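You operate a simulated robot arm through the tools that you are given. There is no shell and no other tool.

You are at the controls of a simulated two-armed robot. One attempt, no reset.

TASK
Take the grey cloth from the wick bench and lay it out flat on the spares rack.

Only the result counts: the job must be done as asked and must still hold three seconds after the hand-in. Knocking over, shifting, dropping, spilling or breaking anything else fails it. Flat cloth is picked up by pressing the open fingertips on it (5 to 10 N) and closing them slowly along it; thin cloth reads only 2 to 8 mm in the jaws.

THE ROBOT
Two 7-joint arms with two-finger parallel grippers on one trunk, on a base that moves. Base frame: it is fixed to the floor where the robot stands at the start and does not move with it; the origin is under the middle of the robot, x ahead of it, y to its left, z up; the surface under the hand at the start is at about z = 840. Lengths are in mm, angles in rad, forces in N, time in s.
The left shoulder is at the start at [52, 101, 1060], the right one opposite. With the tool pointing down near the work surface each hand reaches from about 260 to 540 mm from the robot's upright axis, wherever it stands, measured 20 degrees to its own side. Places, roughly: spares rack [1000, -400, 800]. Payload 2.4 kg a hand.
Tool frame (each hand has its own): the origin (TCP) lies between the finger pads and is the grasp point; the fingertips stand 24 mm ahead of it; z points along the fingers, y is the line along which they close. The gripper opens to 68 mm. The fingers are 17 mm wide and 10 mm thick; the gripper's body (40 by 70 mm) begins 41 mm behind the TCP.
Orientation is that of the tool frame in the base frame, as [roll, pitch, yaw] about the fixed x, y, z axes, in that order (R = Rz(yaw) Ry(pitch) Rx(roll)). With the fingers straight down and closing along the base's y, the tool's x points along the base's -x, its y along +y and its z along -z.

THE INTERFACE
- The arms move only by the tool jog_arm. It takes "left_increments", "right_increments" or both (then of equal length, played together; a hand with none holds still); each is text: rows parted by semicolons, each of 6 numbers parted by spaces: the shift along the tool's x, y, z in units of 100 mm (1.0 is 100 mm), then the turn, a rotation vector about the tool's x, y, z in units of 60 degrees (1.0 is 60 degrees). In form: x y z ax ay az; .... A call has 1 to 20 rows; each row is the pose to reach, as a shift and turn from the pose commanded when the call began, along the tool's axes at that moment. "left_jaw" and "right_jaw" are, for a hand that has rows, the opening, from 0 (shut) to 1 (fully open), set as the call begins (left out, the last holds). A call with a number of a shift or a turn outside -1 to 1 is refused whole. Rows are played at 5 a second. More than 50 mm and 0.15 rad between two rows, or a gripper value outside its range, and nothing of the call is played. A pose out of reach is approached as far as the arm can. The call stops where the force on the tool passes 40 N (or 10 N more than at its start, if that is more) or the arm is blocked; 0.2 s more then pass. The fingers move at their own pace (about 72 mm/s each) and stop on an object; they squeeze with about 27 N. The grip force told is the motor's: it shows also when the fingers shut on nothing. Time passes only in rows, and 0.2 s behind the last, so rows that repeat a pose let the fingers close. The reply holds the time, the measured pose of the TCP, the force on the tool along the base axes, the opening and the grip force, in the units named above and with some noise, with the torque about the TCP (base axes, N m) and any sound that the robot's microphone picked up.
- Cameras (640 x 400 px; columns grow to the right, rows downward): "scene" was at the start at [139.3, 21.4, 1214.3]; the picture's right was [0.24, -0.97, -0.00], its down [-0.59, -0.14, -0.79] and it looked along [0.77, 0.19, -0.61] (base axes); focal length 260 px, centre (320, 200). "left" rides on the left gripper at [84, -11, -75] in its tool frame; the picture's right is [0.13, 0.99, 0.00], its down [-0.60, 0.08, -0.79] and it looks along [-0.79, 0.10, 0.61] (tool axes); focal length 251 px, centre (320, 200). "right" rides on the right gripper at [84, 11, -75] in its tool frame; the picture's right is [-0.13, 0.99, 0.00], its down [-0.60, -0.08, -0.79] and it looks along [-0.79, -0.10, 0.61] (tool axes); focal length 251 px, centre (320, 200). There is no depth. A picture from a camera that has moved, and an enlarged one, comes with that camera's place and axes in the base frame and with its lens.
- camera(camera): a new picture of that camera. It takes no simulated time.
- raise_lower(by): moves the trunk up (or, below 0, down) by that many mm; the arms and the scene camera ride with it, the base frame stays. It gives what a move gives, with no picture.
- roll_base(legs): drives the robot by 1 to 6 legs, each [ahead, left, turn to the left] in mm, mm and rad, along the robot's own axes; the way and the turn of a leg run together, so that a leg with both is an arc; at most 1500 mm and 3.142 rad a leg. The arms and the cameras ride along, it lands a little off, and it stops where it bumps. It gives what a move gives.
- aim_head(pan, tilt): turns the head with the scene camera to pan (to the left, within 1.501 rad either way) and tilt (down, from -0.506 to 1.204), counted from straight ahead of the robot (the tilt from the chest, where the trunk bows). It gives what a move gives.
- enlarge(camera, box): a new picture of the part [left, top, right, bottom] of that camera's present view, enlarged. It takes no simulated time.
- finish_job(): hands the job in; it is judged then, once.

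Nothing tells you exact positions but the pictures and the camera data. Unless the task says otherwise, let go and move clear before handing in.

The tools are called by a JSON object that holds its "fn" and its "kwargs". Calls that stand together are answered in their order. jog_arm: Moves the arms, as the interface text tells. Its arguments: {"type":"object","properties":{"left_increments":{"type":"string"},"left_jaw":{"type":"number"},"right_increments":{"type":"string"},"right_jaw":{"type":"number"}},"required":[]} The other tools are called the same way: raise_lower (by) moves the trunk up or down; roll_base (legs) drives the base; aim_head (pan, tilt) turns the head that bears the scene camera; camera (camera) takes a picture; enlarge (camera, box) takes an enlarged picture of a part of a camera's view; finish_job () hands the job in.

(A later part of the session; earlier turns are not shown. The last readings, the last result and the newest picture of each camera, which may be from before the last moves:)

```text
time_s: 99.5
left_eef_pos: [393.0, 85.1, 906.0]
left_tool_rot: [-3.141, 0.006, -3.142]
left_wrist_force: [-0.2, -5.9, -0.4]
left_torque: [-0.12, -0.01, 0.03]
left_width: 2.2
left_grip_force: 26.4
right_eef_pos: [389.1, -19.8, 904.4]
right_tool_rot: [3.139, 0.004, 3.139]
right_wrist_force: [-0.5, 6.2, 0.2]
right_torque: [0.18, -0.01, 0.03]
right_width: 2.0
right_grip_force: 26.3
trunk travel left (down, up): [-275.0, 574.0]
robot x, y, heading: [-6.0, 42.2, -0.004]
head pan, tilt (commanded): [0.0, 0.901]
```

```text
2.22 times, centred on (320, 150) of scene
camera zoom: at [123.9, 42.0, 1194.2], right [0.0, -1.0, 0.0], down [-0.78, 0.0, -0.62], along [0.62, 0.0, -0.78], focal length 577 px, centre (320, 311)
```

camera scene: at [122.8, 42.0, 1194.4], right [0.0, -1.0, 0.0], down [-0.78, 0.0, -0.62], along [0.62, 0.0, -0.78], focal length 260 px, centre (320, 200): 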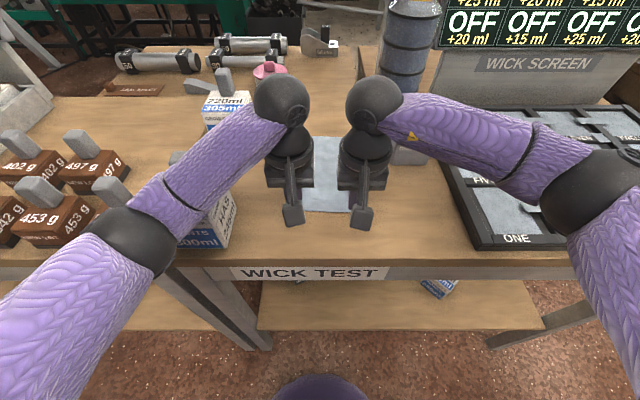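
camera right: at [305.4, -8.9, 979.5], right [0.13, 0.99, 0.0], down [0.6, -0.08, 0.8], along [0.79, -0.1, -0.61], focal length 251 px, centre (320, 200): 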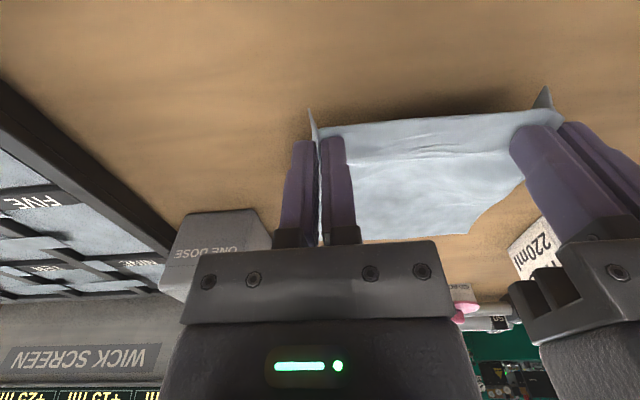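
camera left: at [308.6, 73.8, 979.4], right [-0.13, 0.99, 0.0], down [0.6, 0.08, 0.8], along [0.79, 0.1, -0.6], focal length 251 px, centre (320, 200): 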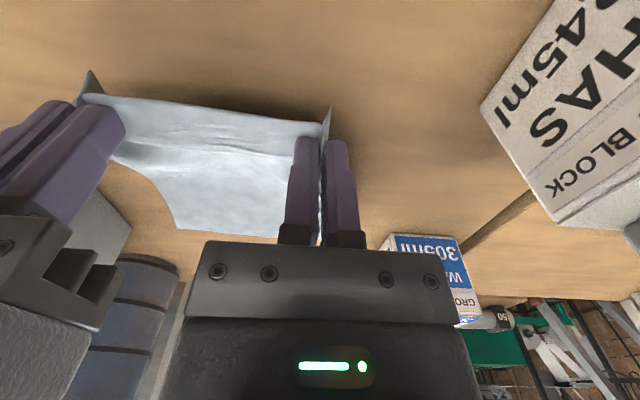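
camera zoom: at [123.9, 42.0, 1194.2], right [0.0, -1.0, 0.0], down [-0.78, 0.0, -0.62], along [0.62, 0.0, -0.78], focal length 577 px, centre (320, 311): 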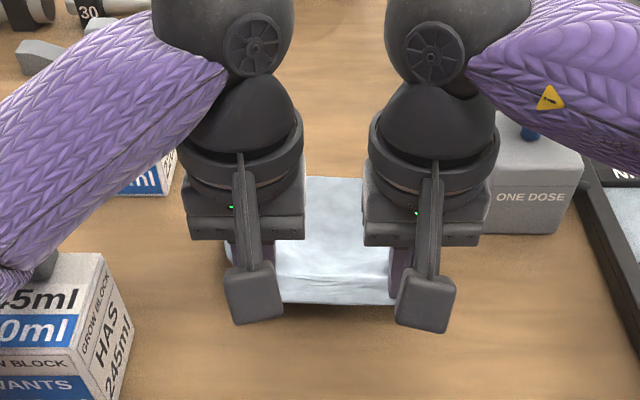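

The cloth is up and held by both corners, with about 6 N stretch between the hands. I'll relax that by bringing the hands slightly together, then lift everything with the trunk.

{"fn": "jog_arm", "kwargs": {"left_increments": "0 -0.01 0 0 0 0; 0 -0.02 0 0 0 0; 0 -0.02 0 0 0 0", "right_increments": "0 0.01 0 0 0 0; 0 0.02 0 0 0 0; 0 0.02 0 0 0 0"}}

{"fn": "raise_lower", "kwargs": {"by": 150}}

{"fn": "camera", "kwargs": {"camera": "scene"}}

{"fn": "camera", "kwargs": {"camera": "left"}}

```text
time_s: 100.2
left_eef_pos: [392.9, 82.9, 904.9]
left_tool_rot: [-3.141, 0.006, -3.141]
left_wrist_force: [-0.9, -0.5, -0.2]
left_torque: [-0.02, 0.02, 0.0]
left_width: 1.9
left_grip_force: 26.8
right_eef_pos: [387.9, -17.1, 904.4]
right_tool_rot: [3.139, 0.003, 3.139]
right_wrist_force: [0.0, 0.3, 0.1]
right_torque: [-0.02, 0.01, -0.02]
right_width: 2.1
right_grip_force: 26.3
trunk travel left (down, up): [-275.0, 574.0]
robot x, y, heading: [-8.8, 38.1, -0.003]
head pan, tilt (commanded): [0.0, 0.901]
```

```text
time_s: 102.0
left_eef_pos: [392.4, 82.2, 1055.6]
left_tool_rot: [-3.141, 0.004, -3.141]
left_wrist_force: [0.0, -0.4, -0.4]
left_torque: [0.04, 0.02, 0.0]
left_width: 1.9
left_grip_force: 26.6
right_eef_pos: [389.0, -18.1, 1054.6]
right_tool_rot: [3.14, 0.004, -3.141]
right_wrist_force: [-0.2, -0.4, 0.7]
right_torque: [-0.02, -0.04, 0.0]
right_width: 2.0
right_grip_force: 26.5
trunk travel left (down, up): [-425.0, 424.0]
robot x, y, heading: [-7.4, 42.5, 0.0]
head pan, tilt (commanded): [0.0, 0.901]
```

```text
taken
camera scene: at [98.4, 42.0, 1345.5], right [0.0, -1.0, 0.0], down [-0.78, 0.0, -0.62], along [0.62, 0.0, -0.78], focal length 260 px, centre (320, 200)
```

scene: 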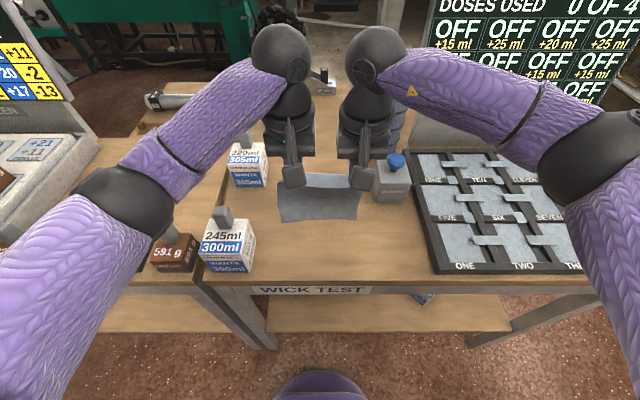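

```text
taken
camera left: at [308.8, 71.3, 1128.0], right [-0.13, 0.99, 0.0], down [0.6, 0.08, 0.8], along [0.79, 0.1, -0.6], focal length 251 px, centre (320, 200)
```

left: 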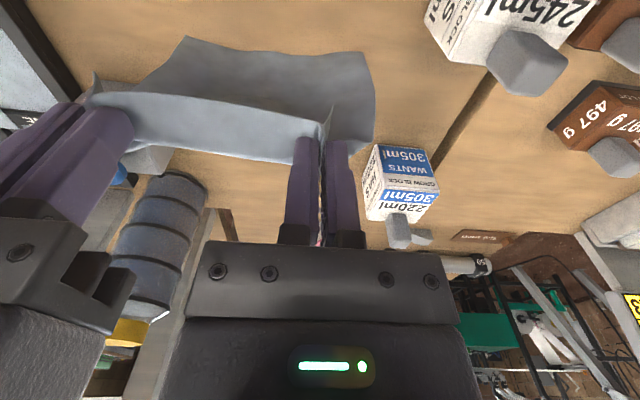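

Held well; the cloth is hanging between both hands and nothing else moved. Raising further before driving.

{"fn": "raise_lower", "kwargs": {"by": 170}}

{"fn": "camera", "kwargs": {"camera": "scene"}}

{"fn": "camera", "kwargs": {"camera": "right"}}

```text
time_s: 103.9
left_eef_pos: [393.1, 80.9, 1224.2]
left_tool_rot: [3.141, 0.007, 3.14]
left_wrist_force: [-0.2, 1.3, -0.9]
left_torque: [-0.01, -0.04, -0.01]
left_width: 2.1
left_grip_force: 26.0
right_eef_pos: [388.2, -18.1, 1224.9]
right_tool_rot: [3.14, 0.002, 3.141]
right_wrist_force: [-0.9, 0.4, 0.6]
right_torque: [-0.01, -0.02, 0.01]
right_width: 1.7
right_grip_force: 26.0
trunk travel left (down, up): [-595.0, 254.0]
robot x, y, heading: [-5.5, 40.2, -0.002]
head pan, tilt (commanded): [0.0, 0.901]
```

```text
taken
camera scene: at [84.3, 42.1, 1516.1], right [0.0, -1.0, 0.0], down [-0.78, 0.0, -0.62], along [0.62, 0.0, -0.78], focal length 260 px, centre (320, 200)
```

scene: 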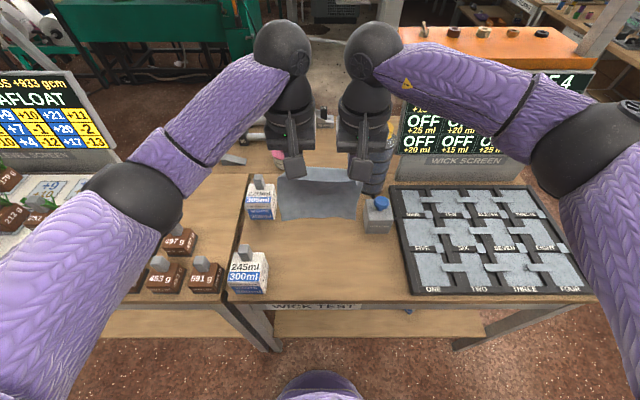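

```text
taken
camera right: at [305.2, -6.5, 1299.0], right [0.13, 0.99, 0.0], down [0.6, -0.08, 0.8], along [0.79, -0.1, -0.61], focal length 251 px, centre (320, 200)
```

right: 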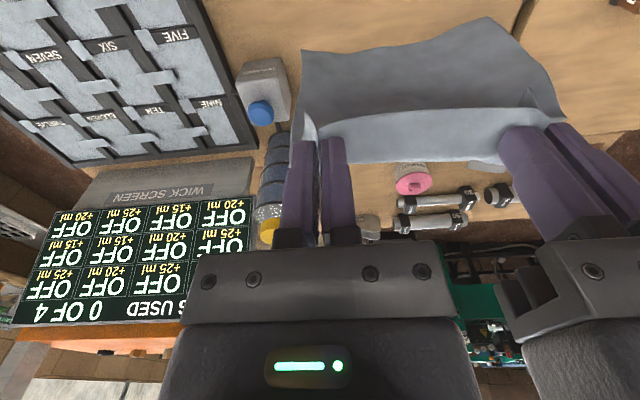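

The cloth hangs cleanly from both hands at z≈1224. I'll back away from the bench and retrace the corridor to the right.

{"fn": "roll_base", "kwargs": {"legs": [[-130, 0, 0], [0, -1200, 0]]}}

{"fn": "camera", "kwargs": {"camera": "right"}}

```text
time_s: 110.9
left_eef_pos: [247.8, -1123.3, 1224.9]
left_tool_rot: [-3.141, 0.006, 3.121]
left_wrist_force: [-0.6, -0.5, -0.7]
left_torque: [0.0, 0.03, 0.0]
left_width: 1.9
left_grip_force: 25.5
right_eef_pos: [240.3, -1223.0, 1225.2]
right_tool_rot: [3.141, 0.003, 3.12]
right_wrist_force: [0.3, -0.1, -1.0]
right_torque: [-0.06, 0.0, 0.03]
right_width: 2.3
right_grip_force: 26.0
trunk travel left (down, up): [-595.0, 254.0]
robot x, y, heading: [-155.5, -1154.2, -0.025]
head pan, tilt (commanded): [0.0, 0.901]
```

```text
taken
camera right: at [158.2, -1209.9, 1299.2], right [0.15, 0.99, 0.0], down [0.6, -0.09, 0.8], along [0.79, -0.12, -0.61], focal length 251 px, centre (320, 200)
```

right: 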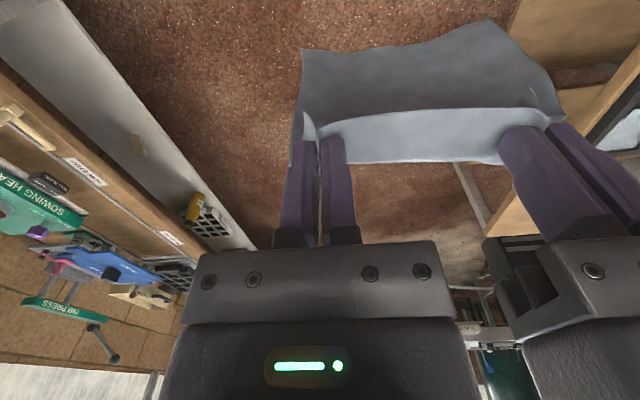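

Cloth still held. Now forward along the corridor to x≈1800.

{"fn": "roll_base", "kwargs": {"legs": [[0, 0, 0.025], [1000, 0, 0], [950, 0, 0]]}}

{"fn": "camera", "kwargs": {"camera": "right"}}

```text
time_s: 121.2
left_eef_pos: [2253.9, -1149.2, 1224.5]
left_tool_rot: [-3.141, 0.007, 3.114]
left_wrist_force: [0.3, -0.2, -0.4]
left_torque: [-0.01, -0.05, 0.01]
left_width: 2.1
left_grip_force: 26.1
right_eef_pos: [2244.9, -1247.6, 1223.1]
right_tool_rot: [-3.141, 0.004, 3.11]
right_wrist_force: [-0.2, -0.5, 0.1]
right_torque: [0.0, -0.02, -0.01]
right_width: 2.2
right_grip_force: 26.0
trunk travel left (down, up): [-595.0, 254.0]
robot x, y, heading: [1849.2, -1175.0, -0.028]
head pan, tilt (commanded): [0.0, 0.901]
```

```text
taken
camera right: at [2162.8, -1234.3, 1299.1], right [0.16, 0.99, 0.0], down [0.6, -0.1, 0.8], along [0.79, -0.13, -0.61], focal length 251 px, centre (320, 200)
```

right: 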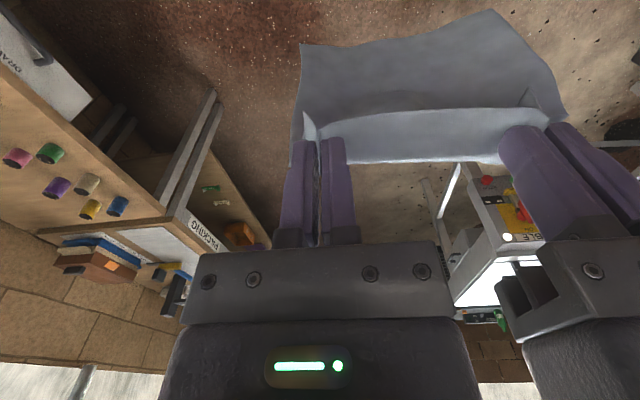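

Now I'll turn around to face the rack (heading π) in the open floor, then shift across to line up with the deck's middle.

{"fn": "roll_base", "kwargs": {"legs": [[0, 0, 3.14]]}}

```text
time_s: 129.0
left_eef_pos: [1451.3, -1204.8, 1226.2]
left_tool_rot: [3.14, 0.007, -0.031]
left_wrist_force: [1.0, -0.1, -0.3]
left_torque: [-0.02, 0.01, -0.03]
left_width: 2.1
left_grip_force: 26.0
right_eef_pos: [1459.4, -1105.6, 1223.9]
right_tool_rot: [3.139, 0.004, -0.033]
right_wrist_force: [-0.8, 0.1, 0.5]
right_torque: [-0.04, 0.0, -0.02]
right_width: 1.9
right_grip_force: 26.3
trunk travel left (down, up): [-595.0, 254.0]
robot x, y, heading: [1848.3, -1179.0, 3.109]
head pan, tilt (commanded): [0.0, 0.901]
```

{"fn": "roll_base", "kwargs": {"legs": [[0, 0, 0.033], [0, -775, 0]]}}

{"fn": "aim_head", "kwargs": {"pan": 0.0, "tilt": 0.75}}

{"fn": "camera", "kwargs": {"camera": "scene"}}

{"fn": "camera", "kwargs": {"camera": "left"}}

{"fn": "camera", "kwargs": {"camera": "right"}}

```text
time_s: 133.6
left_eef_pos: [1458.0, -431.0, 1226.1]
left_tool_rot: [-3.141, 0.006, -0.01]
left_wrist_force: [0.1, -0.6, 1.1]
left_torque: [0.0, 0.0, -0.07]
left_width: 2.0
left_grip_force: 26.2
right_eef_pos: [1462.9, -331.4, 1224.1]
right_tool_rot: [3.139, 0.004, -0.013]
right_wrist_force: [-0.7, -0.7, -0.6]
right_torque: [-0.01, -0.01, 0.01]
right_width: 2.1
right_grip_force: 25.5
trunk travel left (down, up): [-595.0, 254.0]
robot x, y, heading: [1855.8, -395.1, 3.126]
head pan, tilt (commanded): [0.0, 0.901]
```

```text
time_s: 134.3
left_eef_pos: [1457.1, -431.5, 1224.6]
left_tool_rot: [-3.141, 0.005, -0.011]
left_wrist_force: [0.1, -0.3, 0.1]
left_torque: [0.0, -0.03, -0.02]
left_width: 2.0
left_grip_force: 26.4
right_eef_pos: [1463.4, -331.9, 1224.1]
right_tool_rot: [3.14, 0.003, -0.013]
right_wrist_force: [0.4, 0.3, -0.1]
right_torque: [0.01, 0.01, -0.04]
right_width: 1.8
right_grip_force: 26.2
trunk travel left (down, up): [-595.0, 254.0]
robot x, y, heading: [1858.4, -399.0, 3.129]
head pan, tilt (commanded): [0.0, 0.75]
```

```text
taken
camera scene: at [1761.3, -393.5, 1528.1], right [0.01, 1.0, 0.0], down [0.68, -0.01, -0.73], along [-0.73, 0.01, -0.68], focal length 260 px, centre (320, 200)
```

scene: 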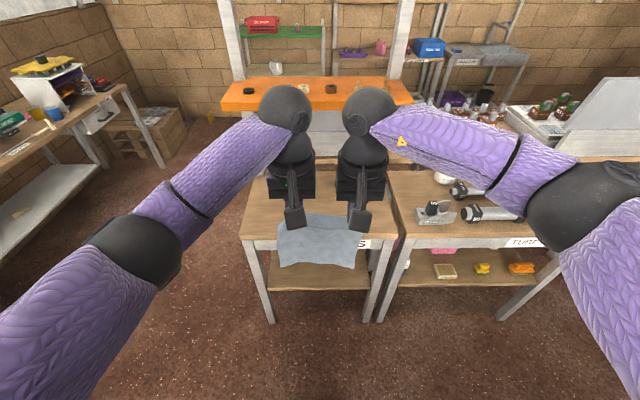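

```text
taken
camera left: at [1542.6, -421.4, 1298.3], right [0.12, -0.99, 0.0], down [-0.6, -0.07, 0.8], along [-0.79, -0.09, -0.6], focal length 251 px, centre (320, 200)
```

left: 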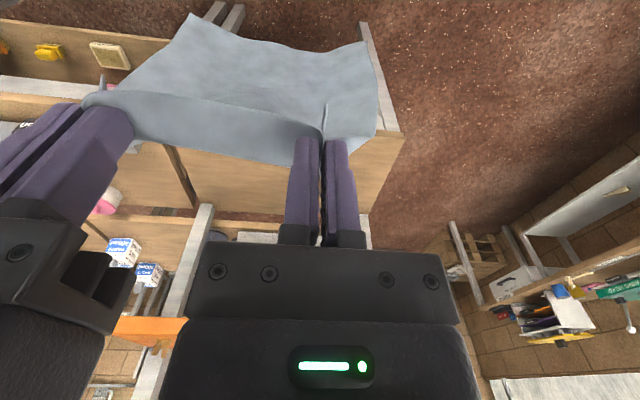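

```text
taken
camera right: at [1548.9, -343.8, 1299.2], right [-0.14, -0.99, 0.0], down [-0.6, 0.09, 0.8], along [-0.79, 0.11, -0.61], focal length 251 px, centre (320, 200)
```

right: 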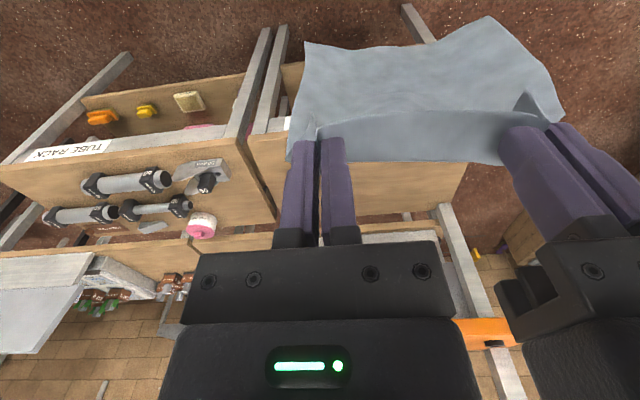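

Both hands still hold the cloth, facing the SPARES deck (near edge x≈1175). The orange shelf overhangs part of the deck, so I'll measure it closely before choosing how to lay the cloth.

{"fn": "enlarge", "kwargs": {"camera": "scene", "box": [210, 60, 430, 190]}}

{"fn": "enlarge", "kwargs": {"camera": "scene", "box": [220, 160, 420, 300]}}

```text
2.91 times, centred on (320, 125) of scene
camera zoom: at [1761.3, -393.5, 1528.1], right [0.01, 1.0, 0.0], down [0.68, -0.01, -0.73], along [-0.73, 0.01, -0.68], focal length 755 px, centre (320, 418)
```

zoom: 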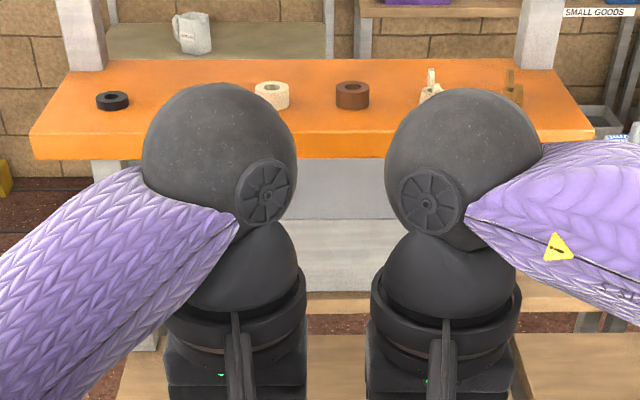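

```text
2.86 times, centred on (320, 230) of scene
camera zoom: at [1761.3, -393.5, 1528.1], right [0.01, 1.0, 0.0], down [0.68, -0.01, -0.73], along [-0.73, 0.01, -0.68], focal length 741 px, centre (320, 114)
```

zoom: 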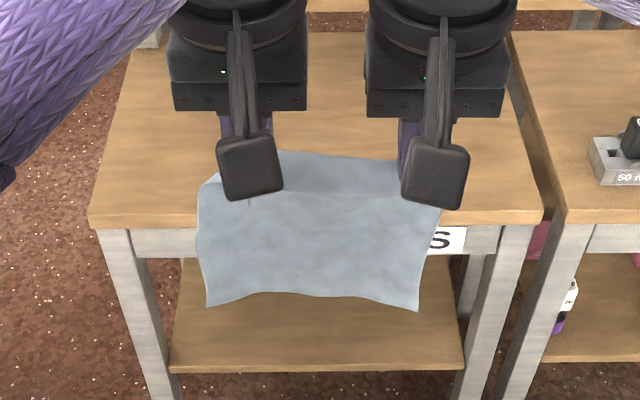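

Triangulated: the orange shelf's near edge is at x≈994 (underside ≈1190), so it only overhangs the far part of the deck. Since the sheet hangs on the far side of the fingers, I'll set the far edge down first at x≈955 with the hands tilted forward, then bring the hands back and down toward me. First I'll lower the trunk here in open floor.

{"fn": "raise_lower", "kwargs": {"by": -330}}

{"fn": "jog_arm", "kwargs": {"left_increments": "0 0 -0.4 0 0 0; 0 0 -0.8 0 0 0; 0 0 -0.98 0 0 0; 0 0 -0.98 0 0 0", "right_increments": "0 0 -0.4 0 0 0; 0 0 -0.8 0 0 0; 0 0 -0.98 0 0 0; 0 0 -0.98 0 0 0"}}

```text
time_s: 137.5
left_eef_pos: [1457.0, -431.1, 895.7]
left_tool_rot: [3.141, 0.008, -0.011]
left_wrist_force: [-0.8, 0.7, -0.3]
left_torque: [0.01, 0.01, -0.05]
left_width: 2.0
left_grip_force: 26.0
right_eef_pos: [1463.2, -331.5, 895.1]
right_tool_rot: [3.141, 0.003, -0.012]
right_wrist_force: [-0.1, -0.8, 0.1]
right_torque: [-0.01, 0.02, -0.04]
right_width: 1.9
right_grip_force: 26.2
trunk travel left (down, up): [-265.0, 584.0]
robot x, y, heading: [1854.8, -395.2, 3.133]
head pan, tilt (commanded): [0.0, 0.75]
```

```text
time_s: 138.5
left_eef_pos: [1458.0, -429.4, 993.8]
left_tool_rot: [3.141, 0.007, -0.011]
left_wrist_force: [-0.3, -0.2, -0.9]
left_torque: [0.02, 0.0, -0.04]
left_width: 2.2
left_grip_force: 26.2
right_eef_pos: [1464.6, -333.3, 993.2]
right_tool_rot: [3.139, 0.004, -0.012]
right_wrist_force: [-0.5, 0.0, -0.8]
right_torque: [0.0, 0.01, -0.03]
right_width: 1.9
right_grip_force: 26.3
trunk travel left (down, up): [-265.0, 584.0]
robot x, y, heading: [1860.0, -395.2, 3.127]
head pan, tilt (commanded): [0.0, 0.75]
```

Now tilting both hands forward by about 35° and raising them to z≈1045, in step.

{"fn": "jog_arm", "kwargs": {"left_increments": "0 0 -0.1 0 -0.117 0; 0 0 -0.2 0 -0.233 0; 0 0 -0.3 0 -0.35 0; 0 0 -0.4 0 -0.467 0; 0 0 -0.5 0 -0.583 0; 0 0 -0.5 0 -0.583 0", "right_increments": "0 0 -0.1 0 -0.117 0; 0 0 -0.2 0 -0.233 0; 0 0 -0.3 0 -0.35 0; 0 0 -0.4 0 -0.467 0; 0 0 -0.5 0 -0.583 0; 0 0 -0.5 0 -0.583 0"}}

{"fn": "camera", "kwargs": {"camera": "scene"}}

{"fn": "camera", "kwargs": {"camera": "left"}}

```text
time_s: 139.9
left_eef_pos: [1458.8, -432.0, 1043.5]
left_tool_rot: [-3.14, 0.619, -0.011]
left_wrist_force: [-0.6, -1.5, -0.2]
left_torque: [-0.03, 0.01, -0.03]
left_width: 2.2
left_grip_force: 26.0
right_eef_pos: [1464.0, -330.6, 1042.3]
right_tool_rot: [3.139, 0.616, -0.014]
right_wrist_force: [0.5, 1.1, 0.7]
right_torque: [0.0, -0.01, -0.02]
right_width: 1.8
right_grip_force: 26.5
trunk travel left (down, up): [-265.0, 584.0]
robot x, y, heading: [1858.2, -394.2, 3.128]
head pan, tilt (commanded): [0.0, 0.75]
```

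```text
taken
camera scene: at [1719.4, -392.9, 1196.0], right [0.01, 1.0, 0.0], down [0.68, -0.01, -0.73], along [-0.73, 0.01, -0.68], focal length 260 px, centre (320, 200)
```

scene: 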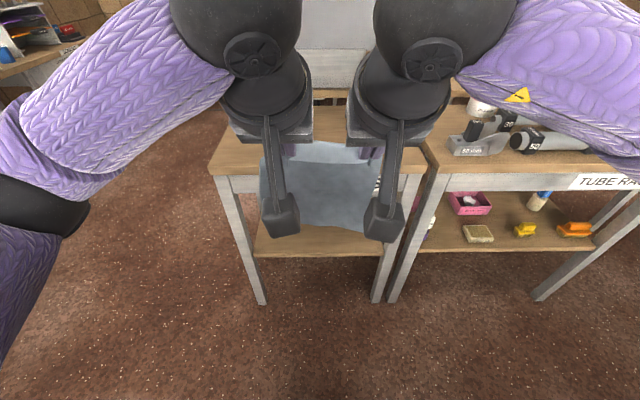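

```text
taken
camera left: at [1571.7, -421.5, 1054.4], right [0.09, -0.99, -0.08], down [-0.03, -0.08, 1.0], along [-0.99, -0.09, -0.04], focal length 251 px, centre (320, 200)
```

left: 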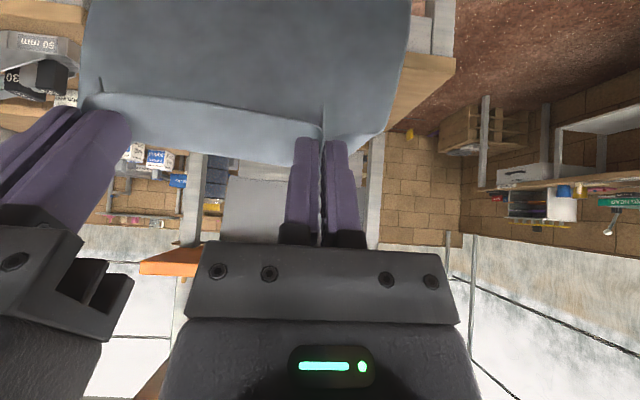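

Tilt works and the grip holds. I'll enlarge the deck corner to pin down its height from this lower viewpoint.

{"fn": "enlarge", "kwargs": {"camera": "scene", "box": [190, 130, 450, 270]}}

{"fn": "enlarge", "kwargs": {"camera": "left", "box": [320, 0, 560, 150]}}

```text
2.46 times, centred on (320, 200) of scene
camera zoom: at [1719.4, -392.9, 1196.0], right [0.01, 1.0, 0.0], down [0.68, -0.01, -0.73], along [-0.73, 0.01, -0.68], focal length 639 px, centre (320, 200)
```

zoom: 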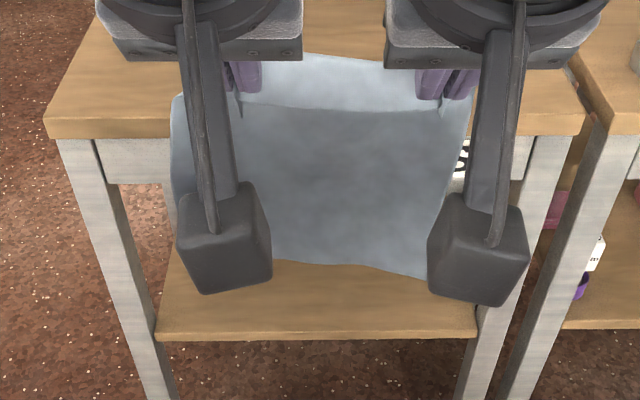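

```text
2.67 times, centred on (440, 75) of left
camera zoom: at [1571.7, -421.5, 1054.4], right [0.09, -0.99, -0.08], down [-0.03, -0.08, 1.0], along [-0.99, -0.09, -0.04], focal length 670 px, centre (0, 533)
```

zoom: 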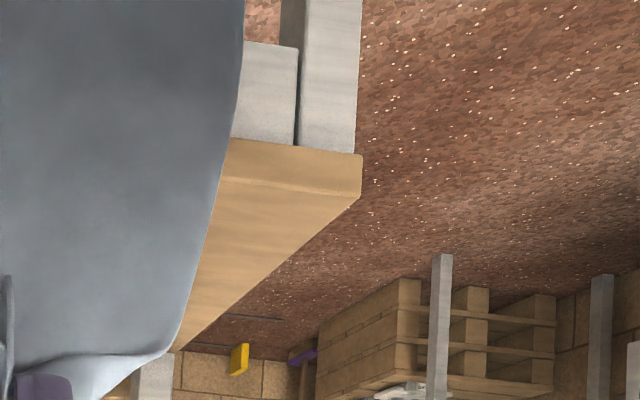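

Deck height comes out at z≈795 with its near edge at x≈1163. I'll drive forward 300 mm first and check clearance.

{"fn": "roll_base", "kwargs": {"legs": [[300, 0, 0.01]]}}

{"fn": "camera", "kwargs": {"camera": "scene"}}

{"fn": "camera", "kwargs": {"camera": "left"}}

{"fn": "camera", "kwargs": {"camera": "right"}}

```text
time_s: 142.0
left_eef_pos: [1158.4, -436.6, 1043.4]
left_tool_rot: [3.141, 0.618, 0.002]
left_wrist_force: [0.4, -0.3, -0.1]
left_torque: [0.01, -0.02, -0.02]
left_width: 2.0
left_grip_force: 25.7
right_eef_pos: [1163.5, -335.4, 1041.9]
right_tool_rot: [3.14, 0.615, 0.0]
right_wrist_force: [-0.5, -0.2, -0.5]
right_torque: [0.02, -0.01, -0.02]
right_width: 1.8
right_grip_force: 26.0
trunk travel left (down, up): [-265.0, 584.0]
robot x, y, heading: [1559.3, -396.8, -3.138]
head pan, tilt (commanded): [0.0, 0.75]
```

```text
taken
camera scene: at [1419.3, -393.2, 1195.9], right [0.0, 1.0, 0.0], down [0.68, 0.0, -0.73], along [-0.73, 0.0, -0.68], focal length 260 px, centre (320, 200)
```

scene: 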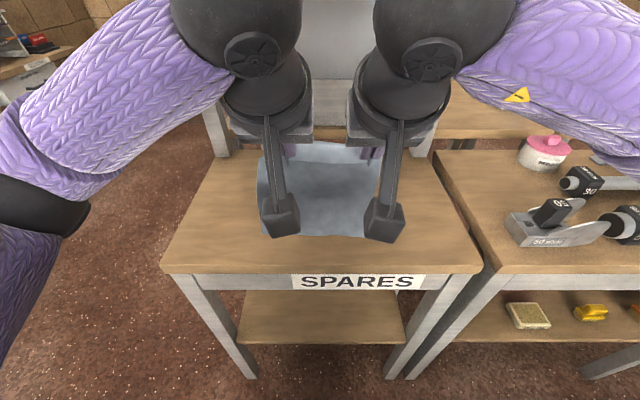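

```text
taken
camera left: at [1272.0, -423.9, 1054.4], right [0.11, -0.99, -0.08], down [-0.03, -0.08, 1.0], along [-0.99, -0.11, -0.04], focal length 251 px, centre (320, 200)
```

left: 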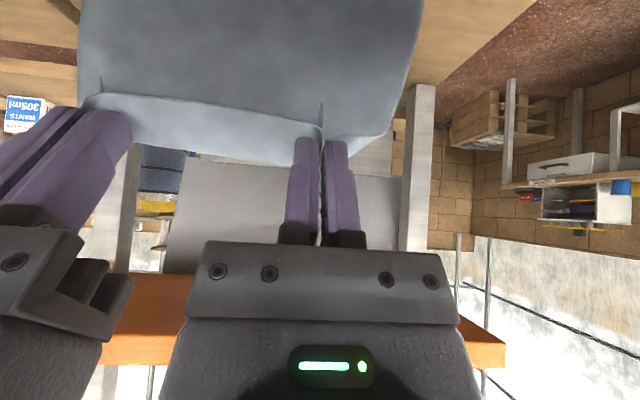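

```text
taken
camera right: at [1276.8, -346.2, 1054.7], right [-0.1, -0.99, 0.08], down [-0.04, 0.08, 1.0], along [-0.99, 0.1, -0.04], focal length 251 px, centre (320, 200)
```

right: 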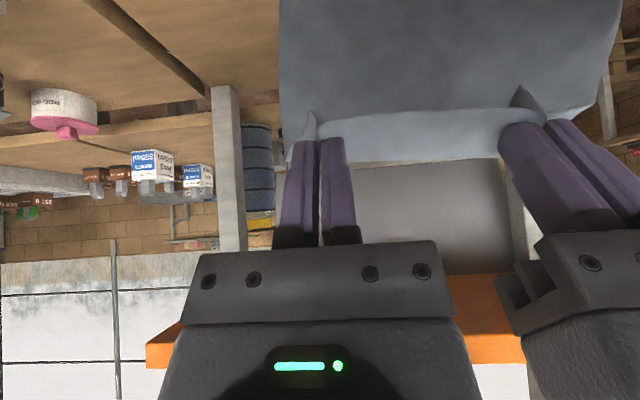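

Deck edge confirmed at x≈1166 and the shelf's near edge at ≈1000 with underside ≈1192, so there's room. I'll drive the last 100 mm and then reach the hands forward to x≈970 at z≈1000.

{"fn": "roll_base", "kwargs": {"legs": [[98, 0, 0]]}}

```text
time_s: 143.1
left_eef_pos: [1063.6, -435.5, 1042.4]
left_tool_rot: [3.142, 0.616, 0.001]
left_wrist_force: [-0.4, -0.2, 0.5]
left_torque: [0.02, -0.02, -0.04]
left_width: 1.9
left_grip_force: 26.6
right_eef_pos: [1066.2, -335.7, 1041.0]
right_tool_rot: [3.141, 0.615, 0.0]
right_wrist_force: [-0.4, -0.7, -0.1]
right_torque: [-0.01, 0.01, 0.01]
right_width: 2.1
right_grip_force: 26.2
trunk travel left (down, up): [-265.0, 584.0]
robot x, y, heading: [1459.3, -394.2, -3.142]
head pan, tilt (commanded): [0.0, 0.75]
```

{"fn": "jog_arm", "kwargs": {"left_increments": "-0.0665 0 0.1115 0 0 0; -0.133 0 0.223 0 0 0; -0.1995 0 0.3345 0 0 0; -0.266 0 0.446 0 0 0; -0.3325 0 0.5575 0 0 0; -0.399 0 0.669 0 0 0; -0.4655 0 0.7805 0 0 0; -0.532 0 0.892 0 0 0; -0.532 0 0.892 0 0 0", "right_increments": "-0.0665 0 0.1115 0 0 0; -0.133 0 0.223 0 0 0; -0.1995 0 0.3345 0 0 0; -0.266 0 0.446 0 0 0; -0.3325 0 0.5575 0 0 0; -0.399 0 0.669 0 0 0; -0.4655 0 0.7805 0 0 0; -0.532 0 0.892 0 0 0; -0.532 0 0.892 0 0 0"}}

{"fn": "camera", "kwargs": {"camera": "scene"}}

{"fn": "camera", "kwargs": {"camera": "left"}}

{"fn": "camera", "kwargs": {"camera": "right"}}

```text
time_s: 145.1
left_eef_pos: [968.2, -435.3, 1002.0]
left_tool_rot: [-3.141, 0.617, 0.002]
left_wrist_force: [-0.1, 0.1, 0.1]
left_torque: [0.01, -0.01, -0.03]
left_width: 1.9
left_grip_force: 25.7
right_eef_pos: [972.4, -335.4, 998.5]
right_tool_rot: [3.141, 0.616, 0.0]
right_wrist_force: [0.0, -0.7, -0.4]
right_torque: [-0.06, -0.04, 0.03]
right_width: 1.9
right_grip_force: 25.9
trunk travel left (down, up): [-265.0, 584.0]
robot x, y, heading: [1460.4, -394.6, -3.143]
head pan, tilt (commanded): [0.0, 0.75]
```

```text
taken
camera scene: at [1323.7, -393.1, 1195.9], right [0.0, 1.0, 0.0], down [0.68, 0.0, -0.73], along [-0.73, 0.0, -0.68], focal length 260 px, centre (320, 200)
```

scene: 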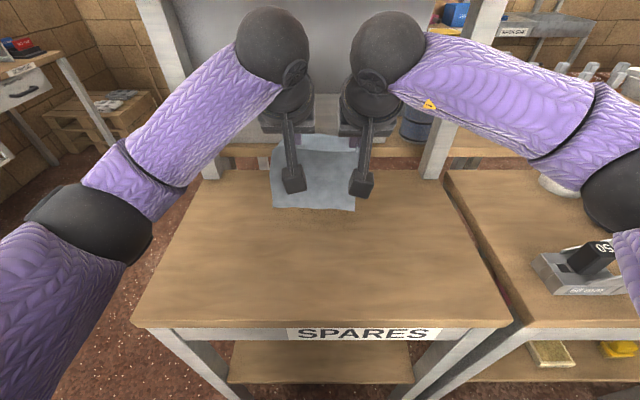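

```text
taken
camera left: at [1080.4, -423.9, 1012.5], right [0.11, -0.99, -0.08], down [-0.03, -0.08, 1.0], along [-0.99, -0.1, -0.04], focal length 251 px, centre (320, 200)
```

left: 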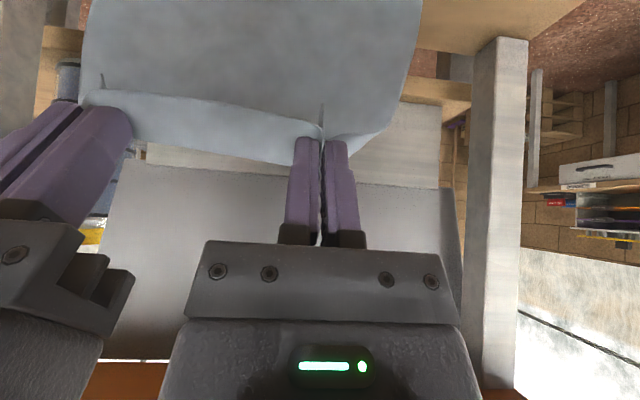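

```text
taken
camera right: at [1085.9, -346.6, 1011.3], right [-0.11, -0.99, 0.08], down [-0.04, 0.08, 1.0], along [-0.99, 0.1, -0.04], focal length 251 px, centre (320, 200)
```

right: 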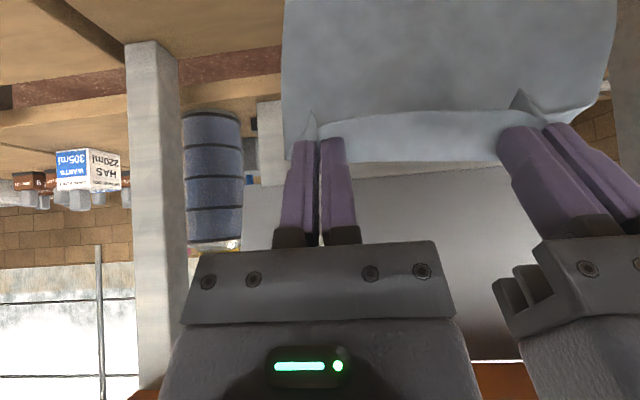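

The hands are over the far part of the deck with the cloth's lower edge about 25 mm above it. I'll lower slowly until the far edge just rests on the deck.

{"fn": "jog_arm", "kwargs": {"left_increments": "0.043 0 0.061 0 0 0; 0.087 0 0.122 0 0 0; 0.125 0 0.176 0 0 0; 0.162 0 0.228 0 0 0; 0.185 0 0.25 0 0 0; 0.185 0 0.25 0 0 0; 0.185 0 0.25 0 0 0", "right_increments": "0.043 0 0.061 0 0 0; 0.087 0 0.122 0 0 0; 0.125 0 0.176 0 0 0; 0.162 0 0.228 0 0 0; 0.185 0 0.25 0 0 0; 0.185 0 0.25 0 0 0; 0.185 0 0.25 0 0 0"}}

{"fn": "enlarge", "kwargs": {"camera": "scene", "box": [200, 110, 440, 260]}}

{"fn": "camera", "kwargs": {"camera": "left"}}

```text
time_s: 146.7
left_eef_pos: [969.0, -436.0, 968.9]
left_tool_rot: [3.141, 0.618, 0.002]
left_wrist_force: [0.0, 0.3, -0.3]
left_torque: [0.02, 0.02, -0.01]
left_width: 2.0
left_grip_force: 26.3
right_eef_pos: [973.9, -337.0, 968.7]
right_tool_rot: [3.14, 0.615, -0.002]
right_wrist_force: [0.2, -0.5, 0.1]
right_torque: [0.01, -0.03, -0.02]
right_width: 1.5
right_grip_force: 26.4
trunk travel left (down, up): [-265.0, 584.0]
robot x, y, heading: [1463.8, -393.5, -3.139]
head pan, tilt (commanded): [0.0, 0.75]
```

```text
2.67 times, centred on (320, 185) of scene
camera zoom: at [1323.7, -393.1, 1196.0], right [0.0, 1.0, 0.0], down [0.68, 0.0, -0.73], along [-0.73, 0.0, -0.68], focal length 692 px, centre (320, 240)
```

zoom: 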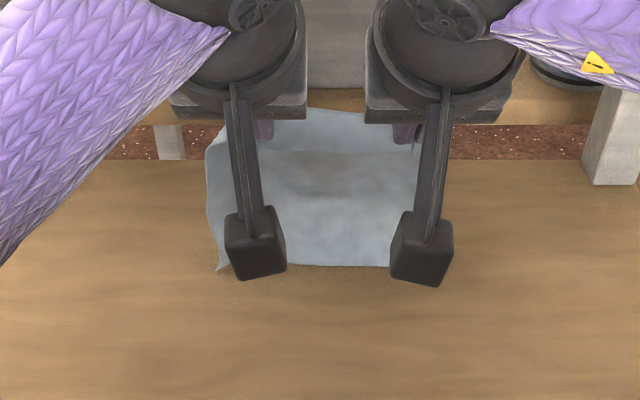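

```text
taken
camera left: at [1082.4, -424.2, 980.5], right [0.11, -0.99, -0.08], down [-0.03, -0.08, 1.0], along [-0.99, -0.1, -0.04], focal length 251 px, centre (320, 200)
```

left: 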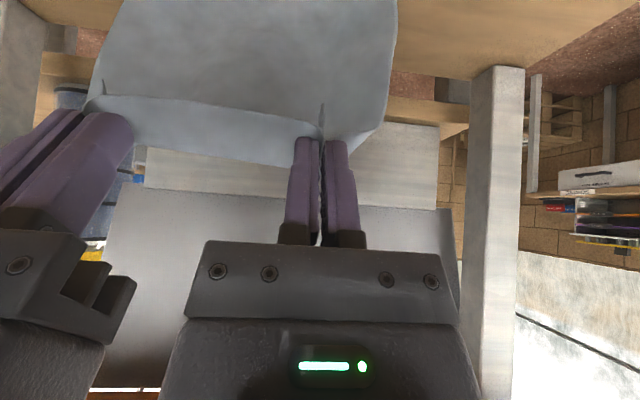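

The far edge is at the deck. Now I start moving the hands back and down along the laying path, easing the tilt out gradually.

{"fn": "jog_arm", "kwargs": {"left_increments": "0.05 0 0.004 0 0 0; 0.095 0 0.006 0 0 0; 0.165 0 0.005 0 0 0; 0.236 0 0.004 0 0 0; 0.353 0 0.006 0 0.028 0; 0.471 0 0.009 0 0.056 0; 0.59 0 0.011 0 0.081 0; 0.707 0 0.013 0 0.106 0; 0.707 0 0.013 0 0.106 0", "right_increments": "0.05 0 0.004 0 0 0; 0.095 0 0.006 0 0 0; 0.165 0 0.005 0 0 0; 0.236 0 0.004 0 0 0; 0.353 0 0.006 0 0.028 0; 0.471 0 0.009 0 0.056 0; 0.59 0 0.011 0 0.081 0; 0.707 0 0.013 0 0.106 0; 0.707 0 0.013 0 0.106 0"}}

{"fn": "enlarge", "kwargs": {"camera": "scene", "box": [200, 110, 440, 260]}}

{"fn": "camera", "kwargs": {"camera": "left"}}

{"fn": "camera", "kwargs": {"camera": "right"}}

```text
time_s: 148.7
left_eef_pos: [1026.7, -434.2, 927.1]
left_tool_rot: [3.141, 0.507, 0.001]
left_wrist_force: [-0.3, -0.1, 0.7]
left_torque: [0.01, 0.02, 0.0]
left_width: 2.2
left_grip_force: 26.1
right_eef_pos: [1031.7, -335.0, 926.1]
right_tool_rot: [3.139, 0.502, 0.0]
right_wrist_force: [-0.6, 0.5, 0.5]
right_torque: [0.02, -0.03, -0.03]
right_width: 2.2
right_grip_force: 26.1
trunk travel left (down, up): [-265.0, 584.0]
robot x, y, heading: [1461.6, -393.2, -3.141]
head pan, tilt (commanded): [0.0, 0.75]
```

```text
2.67 times, centred on (320, 185) of scene
camera zoom: at [1323.8, -393.1, 1196.0], right [0.0, 1.0, 0.0], down [0.68, 0.0, -0.73], along [-0.73, 0.0, -0.68], focal length 692 px, centre (320, 240)
```

zoom: 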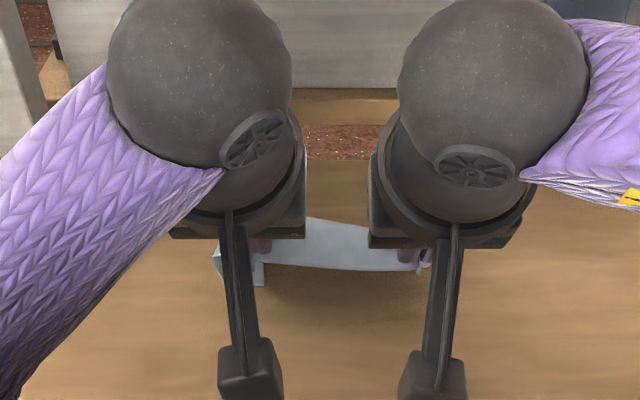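

```text
taken
camera left: at [1136.4, -424.3, 951.3], right [0.12, -0.99, -0.06], down [-0.14, -0.08, 0.99], along [-0.98, -0.1, -0.15], focal length 251 px, centre (320, 200)
```

left: 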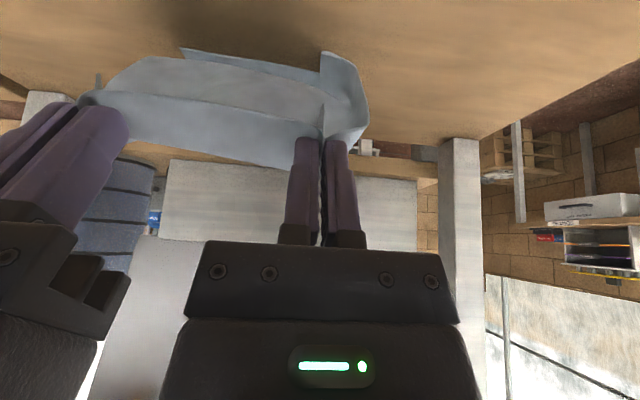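

```text
taken
camera right: at [1142.9, -346.0, 951.1], right [-0.11, -0.99, 0.06], down [-0.15, 0.08, 0.99], along [-0.98, 0.1, -0.15], focal length 251 px, centre (320, 200)
```

right: 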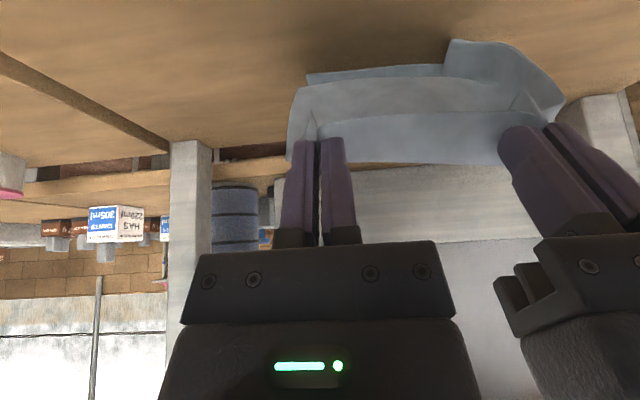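

The lower edge curled toward me instead of staying ahead, so this lay would fold under. I'll lift back up, let it hang free, and set the edge down again while the hands are already moving backward so the edge stays ahead.

{"fn": "jog_arm", "kwargs": {"left_increments": "-0.09 0 -0.16 0 0 0; -0.177 0 -0.32 0 0 0; -0.265 0 -0.48 0 0 0; -0.353 0 -0.639 0 0 0; -0.5 0 -0.555 0 -0.035 0; -0.65 0 -0.475 0 -0.07 0; -0.8 0 -0.39 0 -0.106 0; -0.944 0 -0.312 0 -0.106 0; -0.944 0 -0.312 0 -0.106 0; -0.944 0 -0.312 0 -0.106 0; -0.944 0 -0.312 0 -0.106 0", "right_increments": "-0.09 0 -0.16 0 0 0; -0.177 0 -0.32 0 0 0; -0.265 0 -0.48 0 0 0; -0.353 0 -0.639 0 0 0; -0.5 0 -0.555 0 -0.035 0; -0.65 0 -0.475 0 -0.07 0; -0.8 0 -0.39 0 -0.106 0; -0.944 0 -0.312 0 -0.106 0; -0.944 0 -0.312 0 -0.106 0; -0.944 0 -0.312 0 -0.106 0; -0.944 0 -0.312 0 -0.106 0"}}

{"fn": "enlarge", "kwargs": {"camera": "scene", "box": [200, 110, 440, 260]}}

{"fn": "camera", "kwargs": {"camera": "left"}}

```text
time_s: 151.1
left_eef_pos: [959.8, -433.6, 1001.5]
left_tool_rot: [-3.141, 0.618, 0.002]
left_wrist_force: [0.1, -0.4, 0.4]
left_torque: [0.0, 0.0, -0.02]
left_width: 1.9
left_grip_force: 26.1
right_eef_pos: [963.0, -335.6, 1000.1]
right_tool_rot: [3.139, 0.615, 0.0]
right_wrist_force: [0.4, -0.3, 0.0]
right_torque: [0.02, 0.01, -0.01]
right_width: 1.8
right_grip_force: 26.0
trunk travel left (down, up): [-265.0, 584.0]
robot x, y, heading: [1461.9, -394.9, -3.138]
head pan, tilt (commanded): [0.0, 0.75]
```

```text
2.67 times, centred on (320, 185) of scene
camera zoom: at [1323.7, -393.1, 1195.9], right [0.0, 1.0, 0.0], down [0.68, 0.0, -0.73], along [-0.73, 0.0, -0.68], focal length 692 px, centre (320, 240)
```

zoom: 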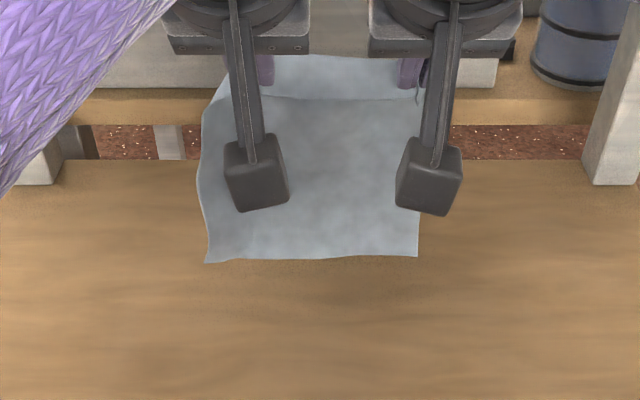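

```text
taken
camera left: at [1072.5, -422.5, 1012.9], right [0.11, -0.99, -0.08], down [-0.03, -0.08, 1.0], along [-0.99, -0.1, -0.04], focal length 251 px, centre (320, 200)
```

left: 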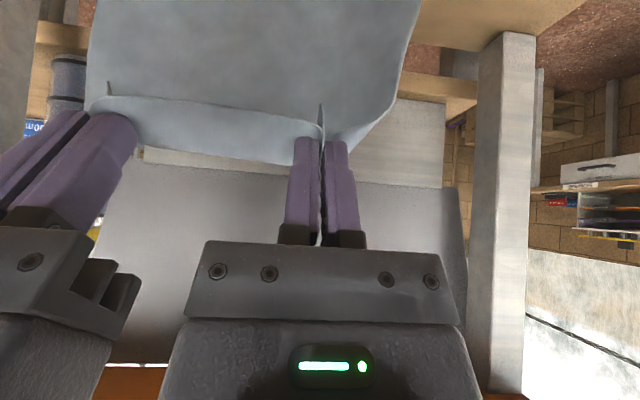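

It hangs straight again, its lower edge about 10–15 mm above the deck. I'll move slightly further forward, let it settle, then start backward with a shallow descent so the edge catches and stays ahead.

{"fn": "jog_arm", "kwargs": {"left_increments": "-0.07 0 0.05 0 0 0; -0.14 0 0.1 0 0 0; -0.204 0 0.145 0 0 0; -0.204 0 0.145 0 0 0; -0.204 0 0.145 0 0 0; -0.204 0 0.145 0 0 0; -0.204 0 0.145 0 0 0; -0.204 0 0.145 0 0 0; -0.128 0 0.165 0 0 0; -0.012 0 0.156 0 0 0; 0.092 0 0.131 0 0 0; 0.197 0 0.106 0 0 0; 0.308 0 0.089 0 0 0; 0.424 0 0.08 0 0 0; 0.424 0 0.08 0 0 0", "right_increments": "-0.07 0 0.05 0 0 0; -0.14 0 0.1 0 0 0; -0.204 0 0.145 0 0 0; -0.204 0 0.145 0 0 0; -0.204 0 0.145 0 0 0; -0.204 0 0.145 0 0 0; -0.204 0 0.145 0 0 0; -0.204 0 0.145 0 0 0; -0.128 0 0.165 0 0 0; -0.012 0 0.156 0 0 0; 0.092 0 0.131 0 0 0; 0.197 0 0.106 0 0 0; 0.308 0 0.089 0 0 0; 0.424 0 0.08 0 0 0; 0.424 0 0.08 0 0 0"}}

{"fn": "enlarge", "kwargs": {"camera": "scene", "box": [200, 110, 440, 260]}}

{"fn": "camera", "kwargs": {"camera": "left"}}

{"fn": "camera", "kwargs": {"camera": "right"}}

```text
time_s: 154.3
left_eef_pos: [988.3, -433.8, 970.6]
left_tool_rot: [-3.141, 0.617, 0.001]
left_wrist_force: [0.4, -0.2, -0.1]
left_torque: [-0.02, 0.01, 0.01]
left_width: 2.4
left_grip_force: 26.3
right_eef_pos: [993.1, -334.1, 968.3]
right_tool_rot: [3.141, 0.615, 0.0]
right_wrist_force: [1.0, -0.1, 0.3]
right_torque: [0.01, -0.01, -0.02]
right_width: 1.8
right_grip_force: 25.9
trunk travel left (down, up): [-265.0, 584.0]
robot x, y, heading: [1462.7, -393.2, -3.138]
head pan, tilt (commanded): [0.0, 0.75]
```

```text
2.67 times, centred on (320, 185) of scene
camera zoom: at [1323.7, -393.1, 1196.0], right [0.0, 1.0, 0.0], down [0.68, 0.0, -0.73], along [-0.73, 0.0, -0.68], focal length 692 px, centre (320, 240)
```

zoom: 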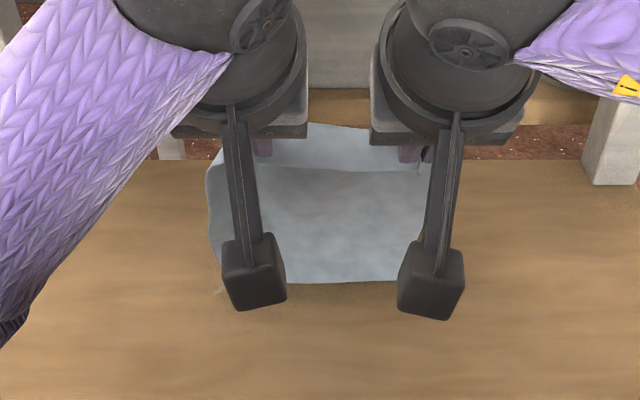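

```text
taken
camera left: at [1101.1, -423.4, 981.2], right [0.11, -0.99, -0.08], down [-0.03, -0.08, 1.0], along [-0.99, -0.1, -0.04], focal length 251 px, centre (320, 200)
```

left: 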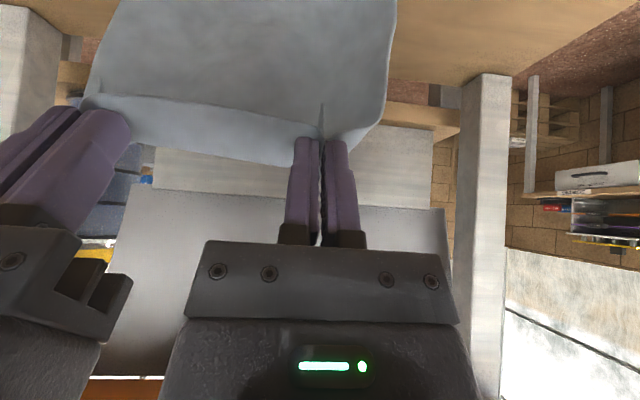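

```text
taken
camera right: at [1106.3, -345.4, 981.4], right [-0.1, -0.99, 0.08], down [-0.04, 0.08, 1.0], along [-0.99, 0.1, -0.04], focal length 251 px, centre (320, 200)
```

right: 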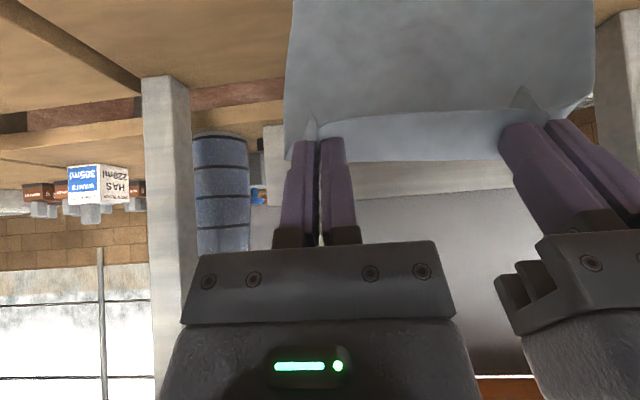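

The sheet's contact line is now about 24 mm ahead of the hands, which is the wanted direction. I'll continue a short way and check again.

{"fn": "jog_arm", "kwargs": {"left_increments": "0.08 0 0 0 0 0; 0.155 0 0 0 0 0; 0.23 0 0 0 0 0; 0.305 0 -0.002 0 0 0; 0.305 0 -0.002 0 0 0", "right_increments": "0.08 0 0 0 0 0; 0.155 0 0 0 0 0; 0.23 0 0 0 0 0; 0.305 0 -0.002 0 0 0; 0.305 0 -0.002 0 0 0"}}

{"fn": "enlarge", "kwargs": {"camera": "scene", "box": [200, 110, 440, 260]}}

{"fn": "camera", "kwargs": {"camera": "left"}}

{"fn": "camera", "kwargs": {"camera": "right"}}

```text
time_s: 155.5
left_eef_pos: [1017.0, -436.0, 952.0]
left_tool_rot: [3.142, 0.619, 0.004]
left_wrist_force: [0.3, -0.1, 0.8]
left_torque: [-0.02, -0.01, -0.04]
left_width: 2.4
left_grip_force: 26.5
right_eef_pos: [1017.8, -335.1, 950.4]
right_tool_rot: [3.14, 0.614, 0.0]
right_wrist_force: [0.2, -0.5, -0.4]
right_torque: [-0.02, -0.01, -0.04]
right_width: 1.5
right_grip_force: 26.3
trunk travel left (down, up): [-265.0, 584.0]
robot x, y, heading: [1461.7, -394.3, -3.137]
head pan, tilt (commanded): [0.0, 0.75]
```

```text
2.67 times, centred on (320, 185) of scene
camera zoom: at [1323.8, -393.1, 1196.0], right [0.0, 1.0, 0.0], down [0.68, 0.0, -0.73], along [-0.73, 0.0, -0.68], focal length 692 px, centre (320, 240)
```

zoom: 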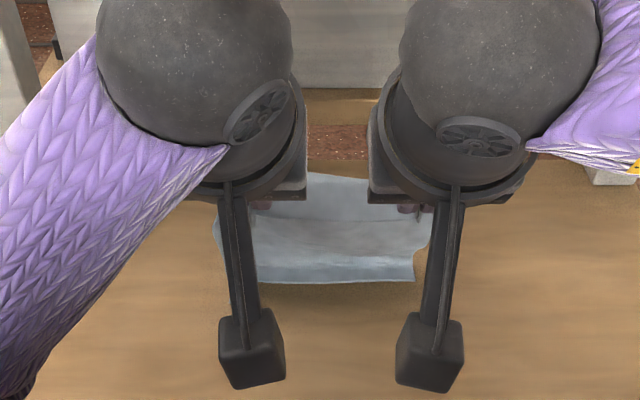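

```text
taken
camera left: at [1128.3, -423.7, 962.7], right [0.11, -0.99, -0.08], down [-0.03, -0.08, 1.0], along [-0.99, -0.1, -0.04], focal length 251 px, centre (320, 200)
```

left: 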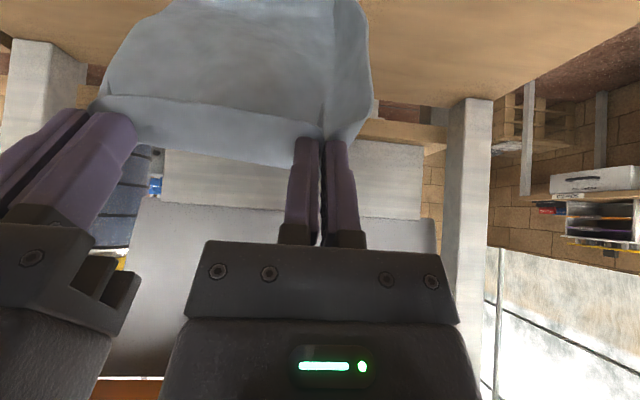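

```text
taken
camera right: at [1130.4, -346.7, 962.8], right [-0.11, -0.99, 0.08], down [-0.04, 0.08, 1.0], along [-0.99, 0.1, -0.04], focal length 251 px, centre (320, 200)
```

right: 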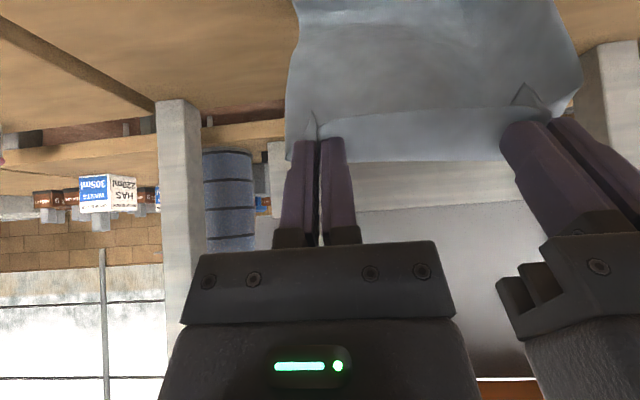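

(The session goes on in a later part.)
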